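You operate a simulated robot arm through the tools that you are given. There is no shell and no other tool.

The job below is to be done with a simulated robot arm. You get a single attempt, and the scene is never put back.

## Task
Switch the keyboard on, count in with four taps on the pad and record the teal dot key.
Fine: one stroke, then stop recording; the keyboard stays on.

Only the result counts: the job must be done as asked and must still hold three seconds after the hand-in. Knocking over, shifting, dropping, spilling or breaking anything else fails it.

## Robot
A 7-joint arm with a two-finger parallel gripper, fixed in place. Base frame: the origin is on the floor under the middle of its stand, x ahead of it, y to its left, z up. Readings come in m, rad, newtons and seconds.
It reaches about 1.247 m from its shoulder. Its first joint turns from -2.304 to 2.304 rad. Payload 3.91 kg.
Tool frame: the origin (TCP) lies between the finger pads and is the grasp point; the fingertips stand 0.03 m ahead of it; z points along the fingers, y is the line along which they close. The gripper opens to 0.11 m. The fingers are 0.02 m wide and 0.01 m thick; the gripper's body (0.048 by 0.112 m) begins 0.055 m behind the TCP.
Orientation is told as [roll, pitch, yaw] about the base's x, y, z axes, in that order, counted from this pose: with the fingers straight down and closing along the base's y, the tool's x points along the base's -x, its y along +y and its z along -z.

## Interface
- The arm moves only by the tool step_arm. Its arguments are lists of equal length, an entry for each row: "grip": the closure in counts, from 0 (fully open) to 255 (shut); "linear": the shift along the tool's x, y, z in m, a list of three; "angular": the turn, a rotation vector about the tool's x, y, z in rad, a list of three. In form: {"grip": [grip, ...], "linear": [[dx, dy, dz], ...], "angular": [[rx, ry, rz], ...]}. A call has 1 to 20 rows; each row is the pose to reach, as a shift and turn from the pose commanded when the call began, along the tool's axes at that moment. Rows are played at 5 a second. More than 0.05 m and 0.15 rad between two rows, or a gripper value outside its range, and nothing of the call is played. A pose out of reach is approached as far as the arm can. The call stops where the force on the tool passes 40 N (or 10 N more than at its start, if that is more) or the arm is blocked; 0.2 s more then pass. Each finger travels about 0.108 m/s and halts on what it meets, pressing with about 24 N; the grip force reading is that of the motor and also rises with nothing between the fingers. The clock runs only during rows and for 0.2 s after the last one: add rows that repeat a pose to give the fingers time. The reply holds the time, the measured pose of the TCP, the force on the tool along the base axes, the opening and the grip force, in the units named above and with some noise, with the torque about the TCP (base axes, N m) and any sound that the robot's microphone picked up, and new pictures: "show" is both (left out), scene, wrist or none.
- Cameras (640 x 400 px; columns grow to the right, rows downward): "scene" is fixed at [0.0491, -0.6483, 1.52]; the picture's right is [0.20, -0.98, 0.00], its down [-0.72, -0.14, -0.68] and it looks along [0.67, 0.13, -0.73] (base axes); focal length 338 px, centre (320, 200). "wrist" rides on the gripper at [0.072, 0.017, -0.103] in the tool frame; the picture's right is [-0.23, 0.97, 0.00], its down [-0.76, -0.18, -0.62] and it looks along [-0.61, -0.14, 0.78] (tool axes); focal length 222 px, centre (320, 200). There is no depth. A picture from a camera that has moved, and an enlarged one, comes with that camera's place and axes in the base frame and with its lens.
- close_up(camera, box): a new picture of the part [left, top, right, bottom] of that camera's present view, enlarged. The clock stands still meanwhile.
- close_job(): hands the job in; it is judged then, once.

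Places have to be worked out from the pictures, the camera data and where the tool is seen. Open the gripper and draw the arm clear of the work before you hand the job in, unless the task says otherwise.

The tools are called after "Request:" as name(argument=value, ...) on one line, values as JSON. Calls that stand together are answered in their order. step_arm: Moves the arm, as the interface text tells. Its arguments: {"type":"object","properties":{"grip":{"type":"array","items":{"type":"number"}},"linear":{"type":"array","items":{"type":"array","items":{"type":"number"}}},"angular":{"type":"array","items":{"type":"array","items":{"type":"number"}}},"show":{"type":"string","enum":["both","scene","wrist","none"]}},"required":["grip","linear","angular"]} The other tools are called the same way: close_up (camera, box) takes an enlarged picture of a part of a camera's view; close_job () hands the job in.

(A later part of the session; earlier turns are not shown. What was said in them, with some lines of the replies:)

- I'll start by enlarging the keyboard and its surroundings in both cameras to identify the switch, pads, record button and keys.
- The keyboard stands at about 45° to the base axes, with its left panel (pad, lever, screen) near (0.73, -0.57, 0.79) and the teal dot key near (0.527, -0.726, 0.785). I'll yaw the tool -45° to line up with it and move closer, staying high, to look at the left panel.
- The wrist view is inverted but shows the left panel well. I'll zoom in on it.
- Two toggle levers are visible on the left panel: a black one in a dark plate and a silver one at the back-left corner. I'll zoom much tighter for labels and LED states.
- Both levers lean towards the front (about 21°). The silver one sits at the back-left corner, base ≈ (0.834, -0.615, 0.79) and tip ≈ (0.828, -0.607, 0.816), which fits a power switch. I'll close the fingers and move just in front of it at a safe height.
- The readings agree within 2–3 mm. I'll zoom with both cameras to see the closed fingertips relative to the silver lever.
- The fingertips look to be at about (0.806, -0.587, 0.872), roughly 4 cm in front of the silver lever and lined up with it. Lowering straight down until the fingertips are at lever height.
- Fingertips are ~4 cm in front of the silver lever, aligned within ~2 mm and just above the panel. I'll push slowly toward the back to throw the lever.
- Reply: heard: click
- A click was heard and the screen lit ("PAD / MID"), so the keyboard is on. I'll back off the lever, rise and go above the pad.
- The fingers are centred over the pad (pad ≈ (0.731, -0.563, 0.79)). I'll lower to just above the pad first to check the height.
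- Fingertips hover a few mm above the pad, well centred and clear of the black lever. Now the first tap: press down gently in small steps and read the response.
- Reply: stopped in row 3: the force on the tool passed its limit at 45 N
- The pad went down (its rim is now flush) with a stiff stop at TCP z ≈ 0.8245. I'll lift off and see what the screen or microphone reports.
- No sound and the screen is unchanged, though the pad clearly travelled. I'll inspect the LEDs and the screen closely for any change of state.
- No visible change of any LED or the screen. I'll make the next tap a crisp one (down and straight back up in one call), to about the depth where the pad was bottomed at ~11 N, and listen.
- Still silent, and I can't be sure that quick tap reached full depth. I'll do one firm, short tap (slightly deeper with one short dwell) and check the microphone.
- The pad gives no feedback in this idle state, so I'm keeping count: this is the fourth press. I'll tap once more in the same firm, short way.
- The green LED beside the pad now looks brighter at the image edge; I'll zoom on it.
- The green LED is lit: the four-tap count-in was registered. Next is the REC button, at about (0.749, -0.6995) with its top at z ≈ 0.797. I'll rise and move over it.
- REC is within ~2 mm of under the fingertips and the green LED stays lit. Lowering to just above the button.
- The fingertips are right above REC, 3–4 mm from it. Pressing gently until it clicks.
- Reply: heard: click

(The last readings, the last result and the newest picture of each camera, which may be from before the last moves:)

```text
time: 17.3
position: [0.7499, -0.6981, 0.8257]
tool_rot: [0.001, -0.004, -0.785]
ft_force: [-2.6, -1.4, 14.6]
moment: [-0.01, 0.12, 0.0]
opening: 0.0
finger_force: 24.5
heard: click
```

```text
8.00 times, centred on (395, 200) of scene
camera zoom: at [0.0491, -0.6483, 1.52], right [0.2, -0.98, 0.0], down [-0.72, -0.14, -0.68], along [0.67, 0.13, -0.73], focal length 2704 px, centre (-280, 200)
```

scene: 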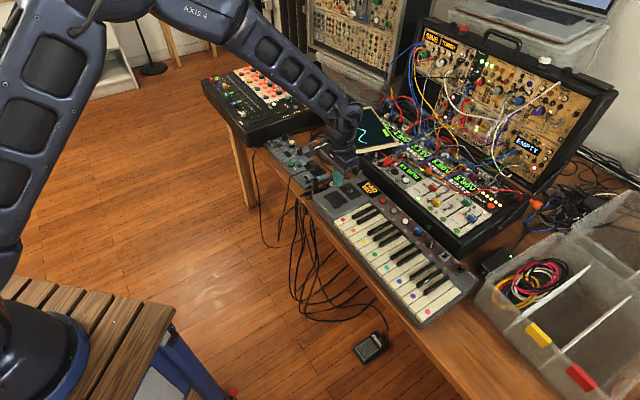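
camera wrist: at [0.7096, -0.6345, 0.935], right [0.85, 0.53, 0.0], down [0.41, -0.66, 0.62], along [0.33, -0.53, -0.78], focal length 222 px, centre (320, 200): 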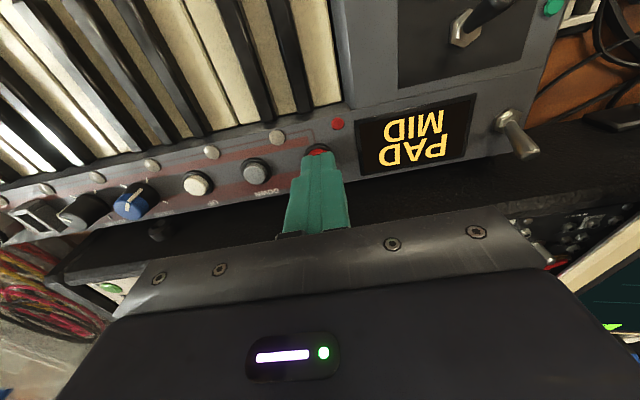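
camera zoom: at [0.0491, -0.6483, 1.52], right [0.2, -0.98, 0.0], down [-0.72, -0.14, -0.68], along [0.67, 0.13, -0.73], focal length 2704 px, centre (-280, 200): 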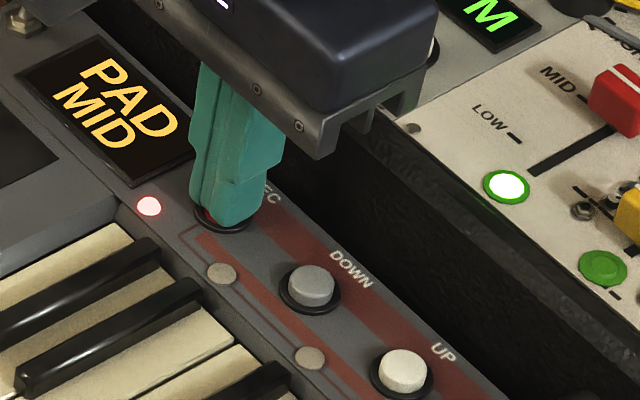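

The red REC LED is lit: recording has started. Now I'll lift straight off REC, then travel at height to beside the teal key, opening the gripper on the way so that a single finger can be used on the narrow key.

Request:
step_arm(grip=[255, 255, 255, 255, 255, 200, 120, 40, 0, 0, 0, 0], linear=[[0, 0, -0.01], [0, 0, -0.03], [0, 0, -0.055], [0.02, -0.034, -0.07], [0.04, -0.068, -0.075], [0.06, -0.102, -0.075], [0.08, -0.137, -0.075], [0.1, -0.171, -0.075], [0.12, -0.205, -0.075], [0.1374, -0.2352, -0.075], [0.1374, -0.2352, -0.075], [0.1374, -0.2352, -0.075]], angular=[[0, 0, 0], [0, 0, 0], [0, 0, 0], [0, 0, 0], [0, 0, 0], [0, 0, 0], [0, 0, 0], [0, 0, 0], [0, 0, 0], [0, 0, 0], [0, 0, 0], [0, 0, 0]], show="both")

Request:
close_up(camera="wrist", box=[260, 30, 480, 200])

Request:
close_up(camera="scene", box=[350, 190, 450, 320])

```text
time: 19.9
position: [0.4848, -0.7684, 0.8993]
tool_rot: [0.0, -0.001, -0.785]
ft_force: [-0.3, -0.7, -0.3]
moment: [0.0, -0.02, -0.02]
opening: 0.1102
finger_force: 0.1
camera wrist: at [0.4465, -0.7053, 1.0027], right [0.85, 0.53, 0.0], down [0.41, -0.66, 0.62], along [0.33, -0.53, -0.78], focal length 222 px, centre (320, 200)
```

scene: 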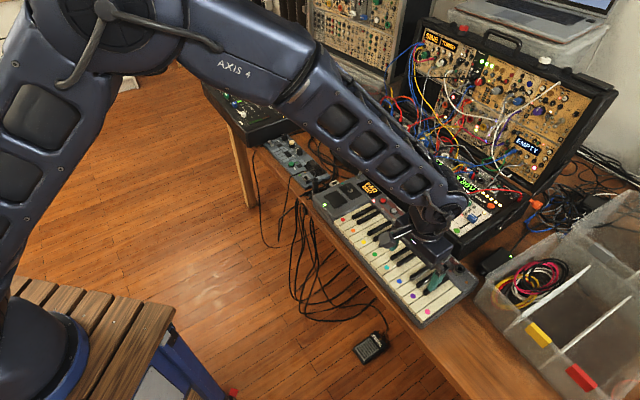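
wrist: 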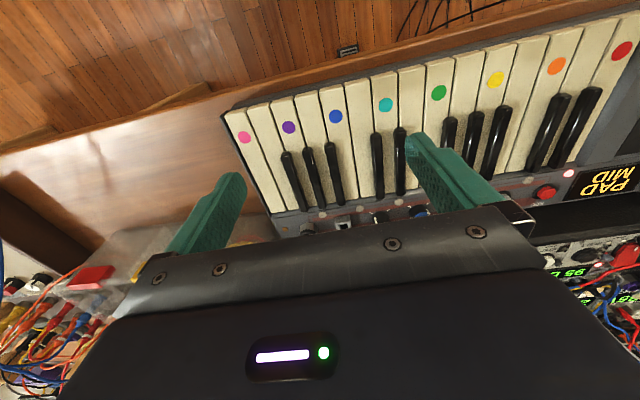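

```text
2.35 times, centred on (370, 115) of wrist
camera zoom: at [0.4465, -0.7053, 1.0027], right [0.85, 0.53, 0.0], down [0.41, -0.66, 0.62], along [0.33, -0.53, -0.78], focal length 523 px, centre (202, 400)
```

zoom: 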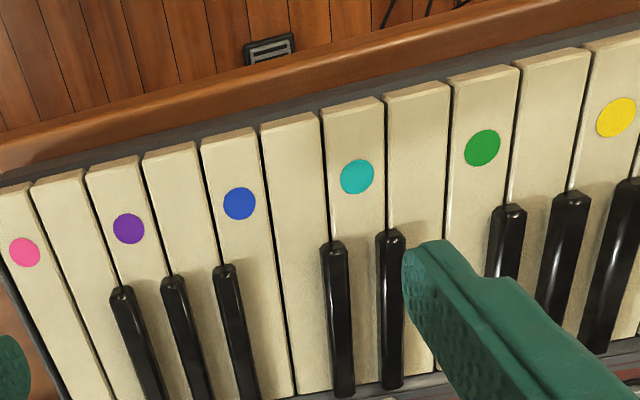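

```text
3.08 times, centred on (400, 255) of scene
camera zoom: at [0.0491, -0.6483, 1.52], right [0.2, -0.98, 0.0], down [-0.72, -0.14, -0.68], along [0.67, 0.13, -0.73], focal length 1040 px, centre (74, 31)
```

zoom: 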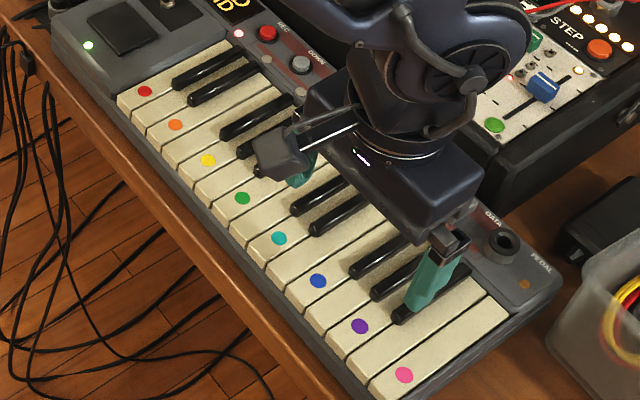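

The teal dot triangulates to (0.530, -0.725, 0.785), key pitch ~0.024 m. I'll tilt about the key's length axis so that only one finger is lowest, shift it over the teal dot and lower to ~2 cm above the key.

Request:
step_arm(grip=[0, 0, 0, 0, 0, 0], linear=[[0.0004, 0.005, 0], [0.0008, 0.0112, 0], [0.0008, 0.0112, 0.015], [0.0008, 0.0112, 0.03], [0.0008, 0.0112, 0.04], [0.0008, 0.0112, 0.04]], angular=[[0.12, 0, 0], [0.25, 0, 0], [0.25, 0, 0], [0.25, 0, 0], [0.25, 0, 0], [0.25, 0, 0]], show="both")

Request:
close_up(camera="wrist", box=[300, 30, 500, 190])

Request:
close_up(camera="scene", box=[360, 220, 440, 290])

```text
time: 21.3
position: [0.493, -0.7594, 0.8605]
tool_rot: [-0.249, 0.0, -0.786]
ft_force: [0.0, -0.1, 0.1]
moment: [0.0, 0.0, 0.0]
opening: 0.1102
finger_force: 0.1
camera wrist: at [0.4708, -0.6779, 0.9552], right [0.83, 0.51, -0.24], down [0.52, -0.55, 0.65], along [0.2, -0.66, -0.72], focal length 222 px, centre (320, 200)
```

scene: 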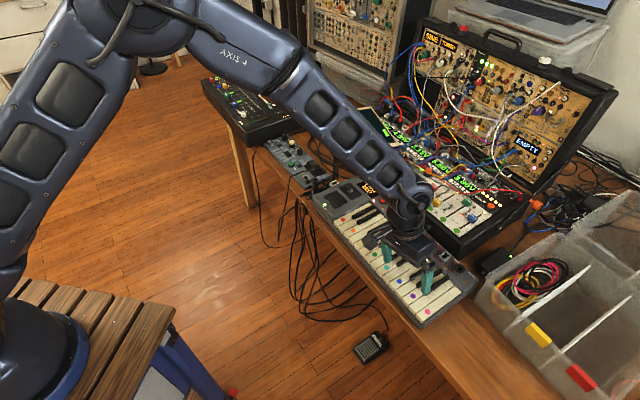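
wrist: 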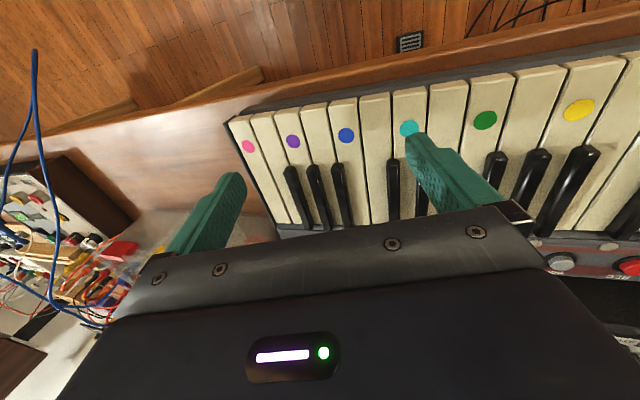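

```text
2.50 times, centred on (400, 110) of wrist
camera zoom: at [0.4708, -0.6779, 0.9552], right [0.83, 0.51, -0.24], down [0.52, -0.55, 0.65], along [0.2, -0.66, -0.72], focal length 555 px, centre (120, 425)
```

zoom: 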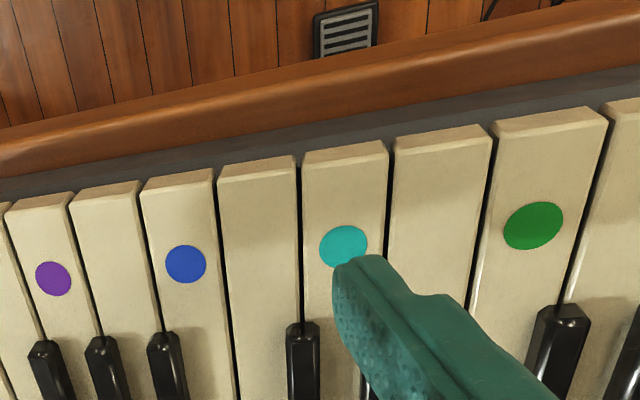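

```text
5.71 times, centred on (400, 255) of scene
camera zoom: at [0.0491, -0.6483, 1.52], right [0.2, -0.98, 0.0], down [-0.72, -0.14, -0.68], along [0.67, 0.13, -0.73], focal length 1932 px, centre (-137, -114)
```

zoom: 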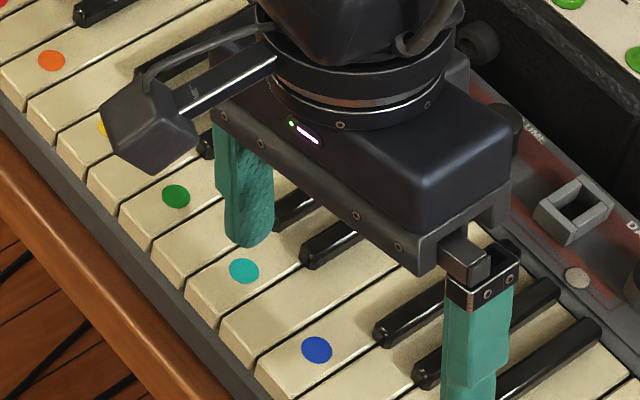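

The lowered finger is centred over the teal key within ~1 mm laterally, about 29 mm above it. Moving straight down (along base z, so split over tool y and z) to ~6 mm above.

Request:
step_arm(grip=[0, 0, 0, 0], linear=[[0, 0.0025, 0.0097], [0, 0.0045, 0.0174], [0, 0.0057, 0.0223], [0, 0.0057, 0.0223]], angular=[[0, 0, 0], [0, 0, 0], [0, 0, 0], [0, 0, 0]], show="none")

Request:
close_up(camera="wrist", box=[320, 50, 480, 190])

Request:
close_up(camera="scene", box=[360, 230, 420, 290])

```text
time: 22.3
position: [0.492, -0.759, 0.8352]
tool_rot: [-0.249, -0.002, -0.786]
ft_force: [-0.4, -0.2, -0.6]
moment: [0.03, 0.01, 0.0]
opening: 0.1101
finger_force: 0.1
```

```text
2.86 times, centred on (400, 120) of wrist
camera zoom: at [0.4713, -0.678, 0.9314], right [0.83, 0.51, -0.24], down [0.52, -0.55, 0.65], along [0.2, -0.66, -0.72], focal length 635 px, centre (91, 429)
```

zoom: 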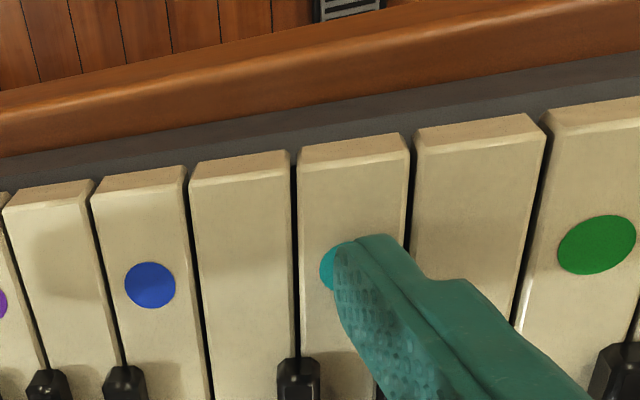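

```text
6.67 times, centred on (390, 260) of scene
camera zoom: at [0.0491, -0.6483, 1.52], right [0.2, -0.98, 0.0], down [-0.72, -0.14, -0.68], along [0.67, 0.13, -0.73], focal length 2254 px, centre (-147, -200)
```

zoom: 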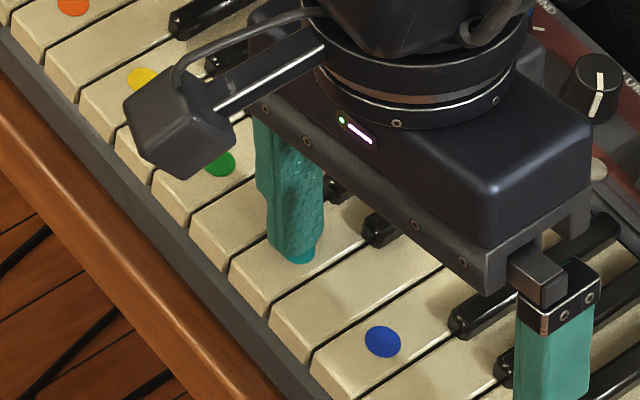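

Using refined camera axes, the finger bottom sits directly over the teal dot (both project to the same spot), ~5–6 mm above the key, with ≥5 mm margin to each neighbour. Now pressing down in small steps.

Request:
step_arm(grip=[0, 0, 0], linear=[[0, 0.00124, 0.00484], [0, 0.00173, 0.00678], [0, 0.00223, 0.00872]], angular=[[0, 0, 0], [0, 0, 0], [0, 0, 0]], show="none")

Request:
close_up(camera="wrist", box=[320, 50, 480, 190])

Request:
close_up(camera="scene", box=[360, 230, 420, 290])

```text
time: 23.1
position: [0.4934, -0.7586, 0.8269]
tool_rot: [-0.25, -0.001, -0.785]
ft_force: [-0.8, 0.3, 3.6]
moment: [0.15, -0.07, 0.04]
opening: 0.1093
finger_force: 0.1
heard: click
```

```text
2.86 times, centred on (400, 120) of wrist
camera zoom: at [0.4718, -0.6779, 0.9226], right [0.83, 0.51, -0.24], down [0.52, -0.55, 0.65], along [0.2, -0.66, -0.72], focal length 635 px, centre (91, 429)
```

zoom: 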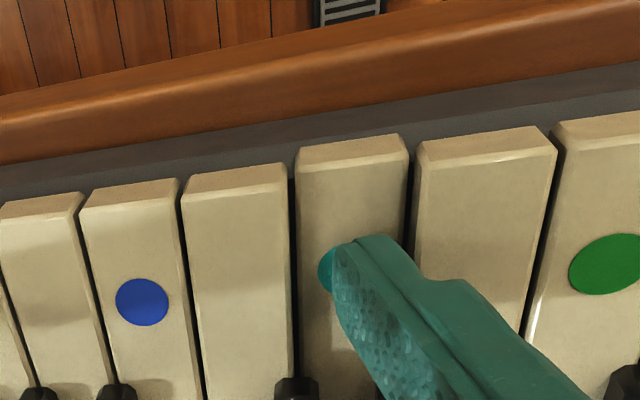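

```text
6.67 times, centred on (390, 260) of scene
camera zoom: at [0.0491, -0.6483, 1.52], right [0.2, -0.98, 0.0], down [-0.72, -0.14, -0.68], along [0.67, 0.13, -0.73], focal length 2254 px, centre (-147, -200)
```

zoom: 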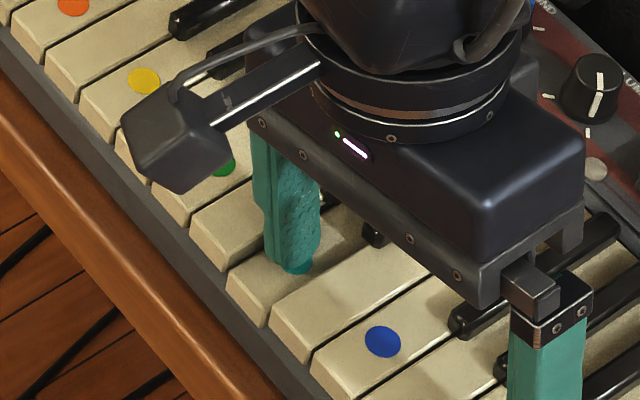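

A click was heard and the picture shows only the teal key depressed. Releasing it straight up.

Request:
step_arm(grip=[0, 0, 0, 0, 0], linear=[[0, -0.0025, -0.0097], [0, -0.005, -0.0194], [0, -0.0099, -0.0388], [0, -0.0148, -0.0581], [0, -0.0148, -0.0581]], angular=[[0, 0, 0], [0, 0, 0], [0, 0, 0], [0, 0, 0], [0, 0, 0]], show="both")

Request:
close_up(camera="scene", box=[320, 170, 420, 240])

Request:
close_up(camera="wrist", box=[220, 40, 640, 240])

```text
time: 24.3
position: [0.4947, -0.758, 0.8868]
tool_rot: [-0.249, 0.001, -0.785]
ft_force: [-0.3, 0.3, 0.5]
moment: [0.01, 0.03, 0.01]
opening: 0.1104
finger_force: 0.0
camera wrist: at [0.4729, -0.6772, 0.9821], right [0.83, 0.51, -0.24], down [0.52, -0.55, 0.65], along [0.2, -0.66, -0.72], focal length 222 px, centre (320, 200)
```

scene: 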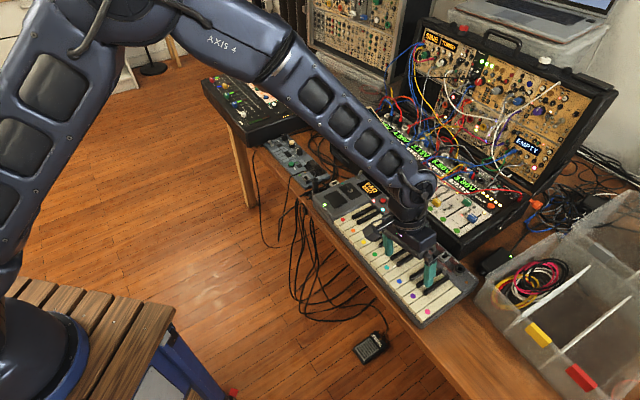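
wrist: 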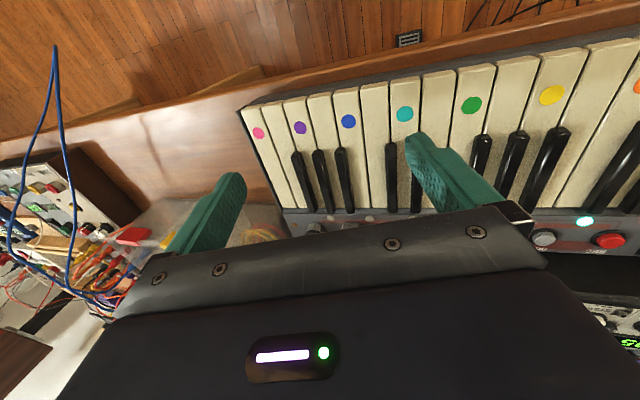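

```text
5.71 times, centred on (370, 205) of scene
camera zoom: at [0.0491, -0.6483, 1.52], right [0.2, -0.98, 0.0], down [-0.72, -0.14, -0.68], along [0.67, 0.13, -0.73], focal length 1932 px, centre (34, 171)
```

zoom: 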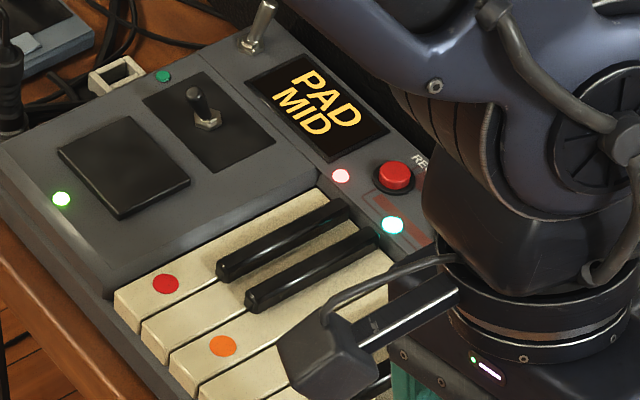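

```text
1.52 times, centred on (430, 140) of wrist
camera zoom: at [0.4729, -0.6772, 0.9821], right [0.83, 0.51, -0.24], down [0.52, -0.55, 0.65], along [0.2, -0.66, -0.72], focal length 338 px, centre (152, 291)
```

zoom: 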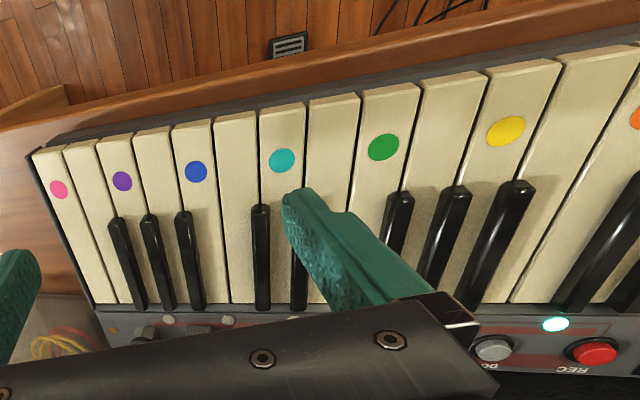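

The teal key was recorded (the first step LED lights teal) and the red REC LED is still on. Now I'll level the tool, close the fingers and go back to REC to stop recording.

Request:
step_arm(grip=[100, 200, 255, 255, 255], linear=[[0, -0.001, -0.004], [0, -0.0025, -0.01], [0, -0.0025, -0.01], [0, -0.0025, -0.01], [0, -0.0025, -0.01]], angular=[[-0.12, 0, 0], [-0.25, 0, 0], [-0.25, 0, 0], [-0.25, 0, 0], [-0.25, 0, 0]], show="none")

```text
time: 25.5
position: [0.4955, -0.7579, 0.8977]
tool_rot: [-0.001, -0.001, -0.785]
ft_force: [-0.7, -1.1, 0.6]
moment: [0.02, -0.01, -0.04]
opening: 0.0
finger_force: 23.3
```

Level and closed at (0.495, -0.758, 0.898). Moving back above the REC button.

Request:
step_arm(grip=[255, 255, 255, 255, 255, 255, 255, 255], linear=[[-0.02, 0.032, 0], [-0.04, 0.064, 0], [-0.06, 0.096, 0], [-0.08, 0.128, 0], [-0.1, 0.16, 0], [-0.12, 0.193, 0.005], [-0.1374, 0.2226, 0.02], [-0.1374, 0.2226, 0.02]], angular=[[0, 0, 0], [0, 0, 0], [0, 0, 0], [0, 0, 0], [0, 0, 0], [0, 0, 0], [0, 0, 0], [0, 0, 0]], show="wrist")

Request:
close_up(camera="wrist", box=[240, 80, 400, 200])

Request:
close_up(camera="scene", box=[360, 165, 430, 225])

```text
time: 27.3
position: [0.7481, -0.6983, 0.8763]
tool_rot: [0.0, -0.001, -0.785]
ft_force: [0.2, -0.4, 0.5]
moment: [0.02, -0.03, -0.02]
opening: 0.0
finger_force: 23.8
camera wrist: at [0.7083, -0.6355, 0.9795], right [0.85, 0.53, 0.0], down [0.41, -0.66, 0.63], along [0.33, -0.53, -0.78], focal length 222 px, centre (320, 200)
```

wrist: 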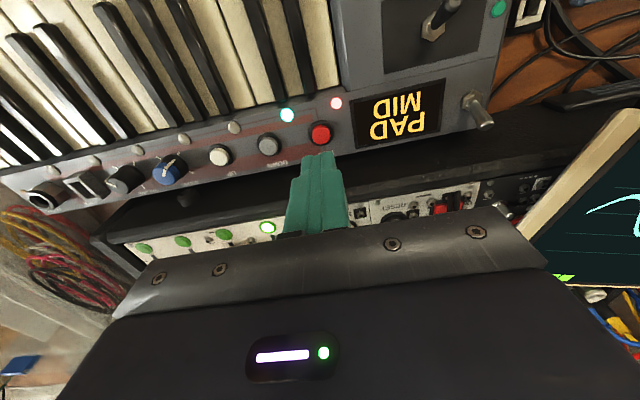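

```text
3.33 times, centred on (320, 140) of wrist
camera zoom: at [0.7083, -0.6355, 0.9795], right [0.85, 0.53, 0.0], down [0.41, -0.66, 0.63], along [0.33, -0.53, -0.78], focal length 740 px, centre (320, 400)
```

zoom: 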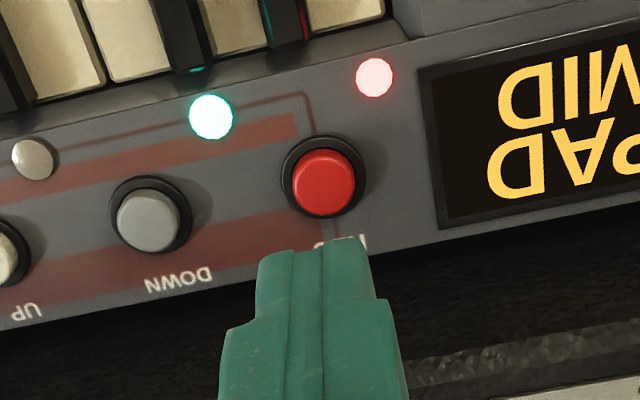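

```text
6.67 times, centred on (395, 195) of scene
camera zoom: at [0.0491, -0.6483, 1.52], right [0.2, -0.98, 0.0], down [-0.72, -0.14, -0.68], along [0.67, 0.13, -0.73], focal length 2254 px, centre (-180, 233)
```

zoom: 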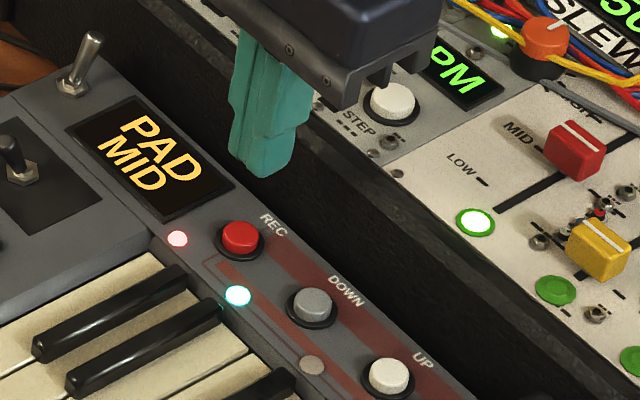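

REC is directly beneath the fingertips (≈1 mm off), red LED still on. Lowering to just above the button, then pressing once, the same as before.

Request:
step_arm(grip=[255, 255, 255, 255], linear=[[0, 0, 0.02], [0, 0, 0.036], [0, 0, 0.0435], [0, 0, 0.0435]], angular=[[0, 0, 0], [0, 0, 0], [0, 0, 0], [0, 0, 0]], show="none")

Request:
close_up(camera="scene", box=[365, 175, 425, 225])

```text
time: 28.3
position: [0.7479, -0.6993, 0.8328]
tool_rot: [0.0, -0.003, -0.785]
ft_force: [-0.3, -0.4, 0.1]
moment: [0.0, 0.05, 0.0]
opening: 0.0002
finger_force: 24.2
```

```text
8.00 times, centred on (395, 200) of scene
camera zoom: at [0.0491, -0.6483, 1.52], right [0.2, -0.98, 0.0], down [-0.72, -0.14, -0.68], along [0.67, 0.13, -0.73], focal length 2704 px, centre (-280, 200)
```

zoom: 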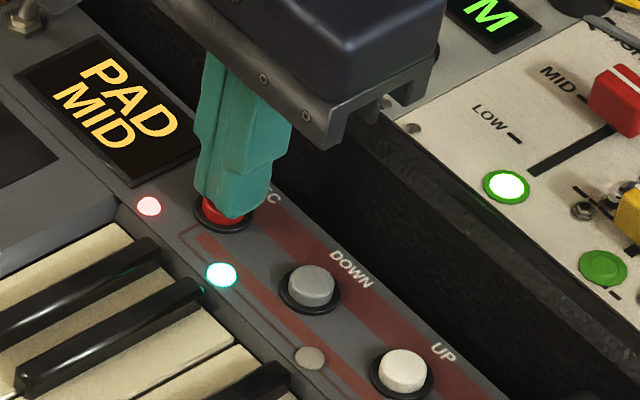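

Hovering a few mm over REC, still recording. Pressing it once now.

Request:
step_arm(grip=[255, 255, 255], linear=[[0, 0, 0.004], [0, 0, 0.0065], [0, 0, 0.0075]], angular=[[0, 0, 0], [0, 0, 0], [0, 0, 0]], show="none")

Request:
close_up(camera="scene", box=[365, 175, 425, 225])

```text
time: 29.1
position: [0.7479, -0.7001, 0.8273]
tool_rot: [-0.001, -0.004, -0.784]
ft_force: [-1.4, 2.9, 11.2]
moment: [0.12, 0.06, 0.03]
opening: 0.0
finger_force: 24.4
heard: click
```

```text
8.00 times, centred on (395, 200) of scene
camera zoom: at [0.0491, -0.6483, 1.52], right [0.2, -0.98, 0.0], down [-0.72, -0.14, -0.68], along [0.67, 0.13, -0.73], focal length 2704 px, centre (-280, 200)
```

zoom: 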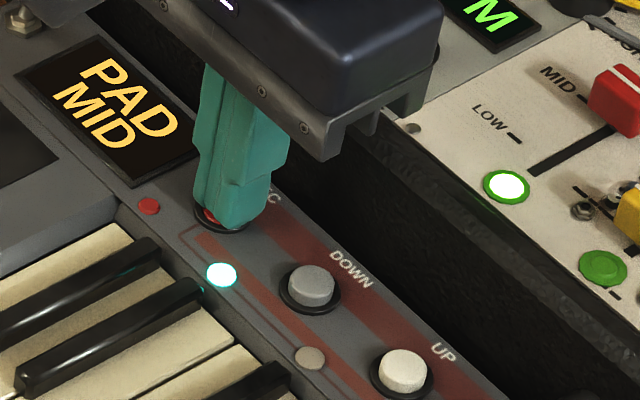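

A click was heard, the red LED is off (recording stopped), the teal step LED stays lit and the screen is on. Now I lift clear, draw the arm back and open the gripper.

Request:
step_arm(grip=[255, 255, 255, 255, 255, 200, 100, 0, 0, 0], linear=[[0, 0, -0.01], [0, 0, -0.03], [0, 0, -0.07], [0, 0, -0.11], [0, 0, -0.15], [0.04, 0, -0.18], [0.08, 0, -0.2], [0.12, 0.01, -0.22], [0.15, 0.02, -0.23], [0.15, 0.02, -0.23]], angular=[[0, 0, 0], [0, 0, 0], [0, 0, 0], [0, 0, 0], [0, 0, 0], [0, 0, 0], [0, 0, 0], [0, 0, 0], [0, 0, 0], [0, 0, 0]], show="both")

Request:
close_up(camera="scene", box=[310, 165, 480, 310])

Request:
close_up(camera="wrist", box=[120, 60, 420, 220])

```text
time: 31.3
position: [0.6545, -0.5789, 1.0563]
tool_rot: [0.0, -0.001, -0.786]
ft_force: [0.0, 0.4, 0.0]
moment: [0.03, 0.01, -0.01]
opening: 0.1101
finger_force: 0.1
camera wrist: at [0.6152, -0.5153, 1.1595], right [0.85, 0.53, 0.0], down [0.41, -0.66, 0.62], along [0.33, -0.53, -0.78], focal length 222 px, centre (320, 200)
```

scene: 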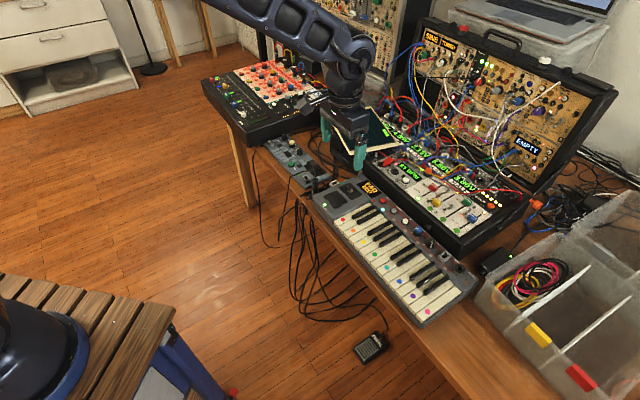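
wrist: 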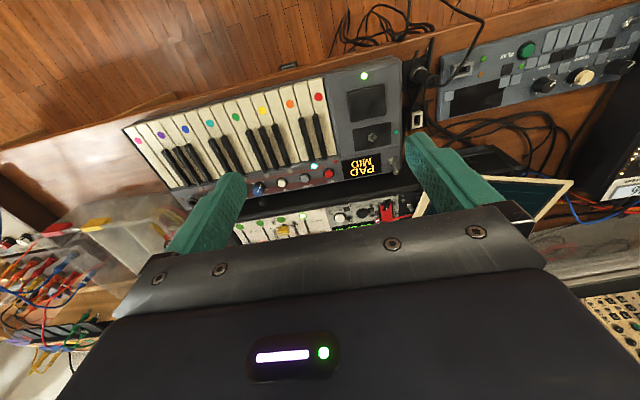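

```text
2.76 times, centred on (395, 238) of scene
camera zoom: at [0.0491, -0.6483, 1.52], right [0.2, -0.98, 0.0], down [-0.72, -0.14, -0.68], along [0.67, 0.13, -0.73], focal length 932 px, centre (113, 97)
```

zoom: 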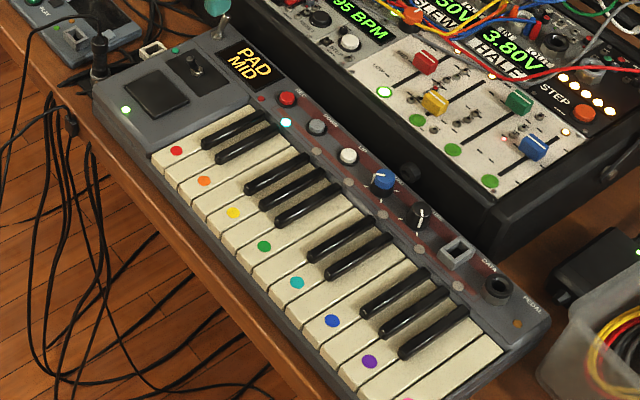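

```text
2.13 times, centred on (270, 140) of wrist
camera zoom: at [0.6152, -0.5153, 1.1595], right [0.85, 0.53, 0.0], down [0.41, -0.66, 0.62], along [0.33, -0.53, -0.78], focal length 474 px, centre (427, 328)
```

zoom: 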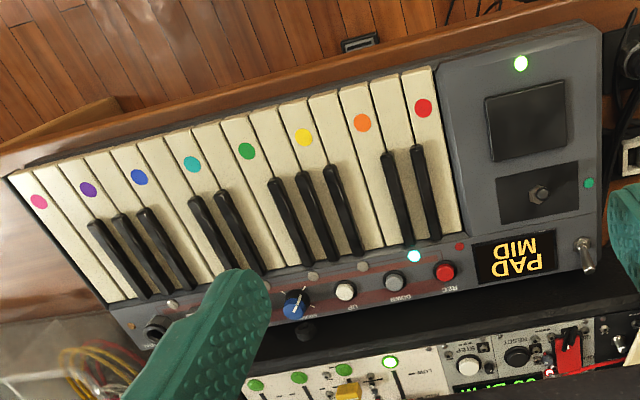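

The keyboard is on and has not moved. The count-in LED is lit, one teal note is stored and the red REC LED is off. The gripper is open and well clear, so I'm handing the job in.

Request:
close_job()

```text
The job is handed in.
```

The job is done and handed in. I had no verdict back, so this is based on what the cameras and microphone showed.

- **Power:** I flipped the silver switch at the back-left corner. There was a click and the screen lit up showing "PAD / MID". It is still on.
- **Count-in:** I gave the pad four taps. It stayed silent, but the green LED beside it lit after the fourth and stayed lit. The first press was harder than intended and hit the 40 N force limit (45 N), with no visible effect on the keyboard.
- **Recording:** I pressed REC and the red LED came on. One press of the teal dot key followed, with no neighbouring key moving, and the first step LED lit teal.
- **Stop:** I pressed REC again and the red LED went out. The teal step LED stayed lit.

Nothing else looked moved, and the arm is drawn back with the gripper open.
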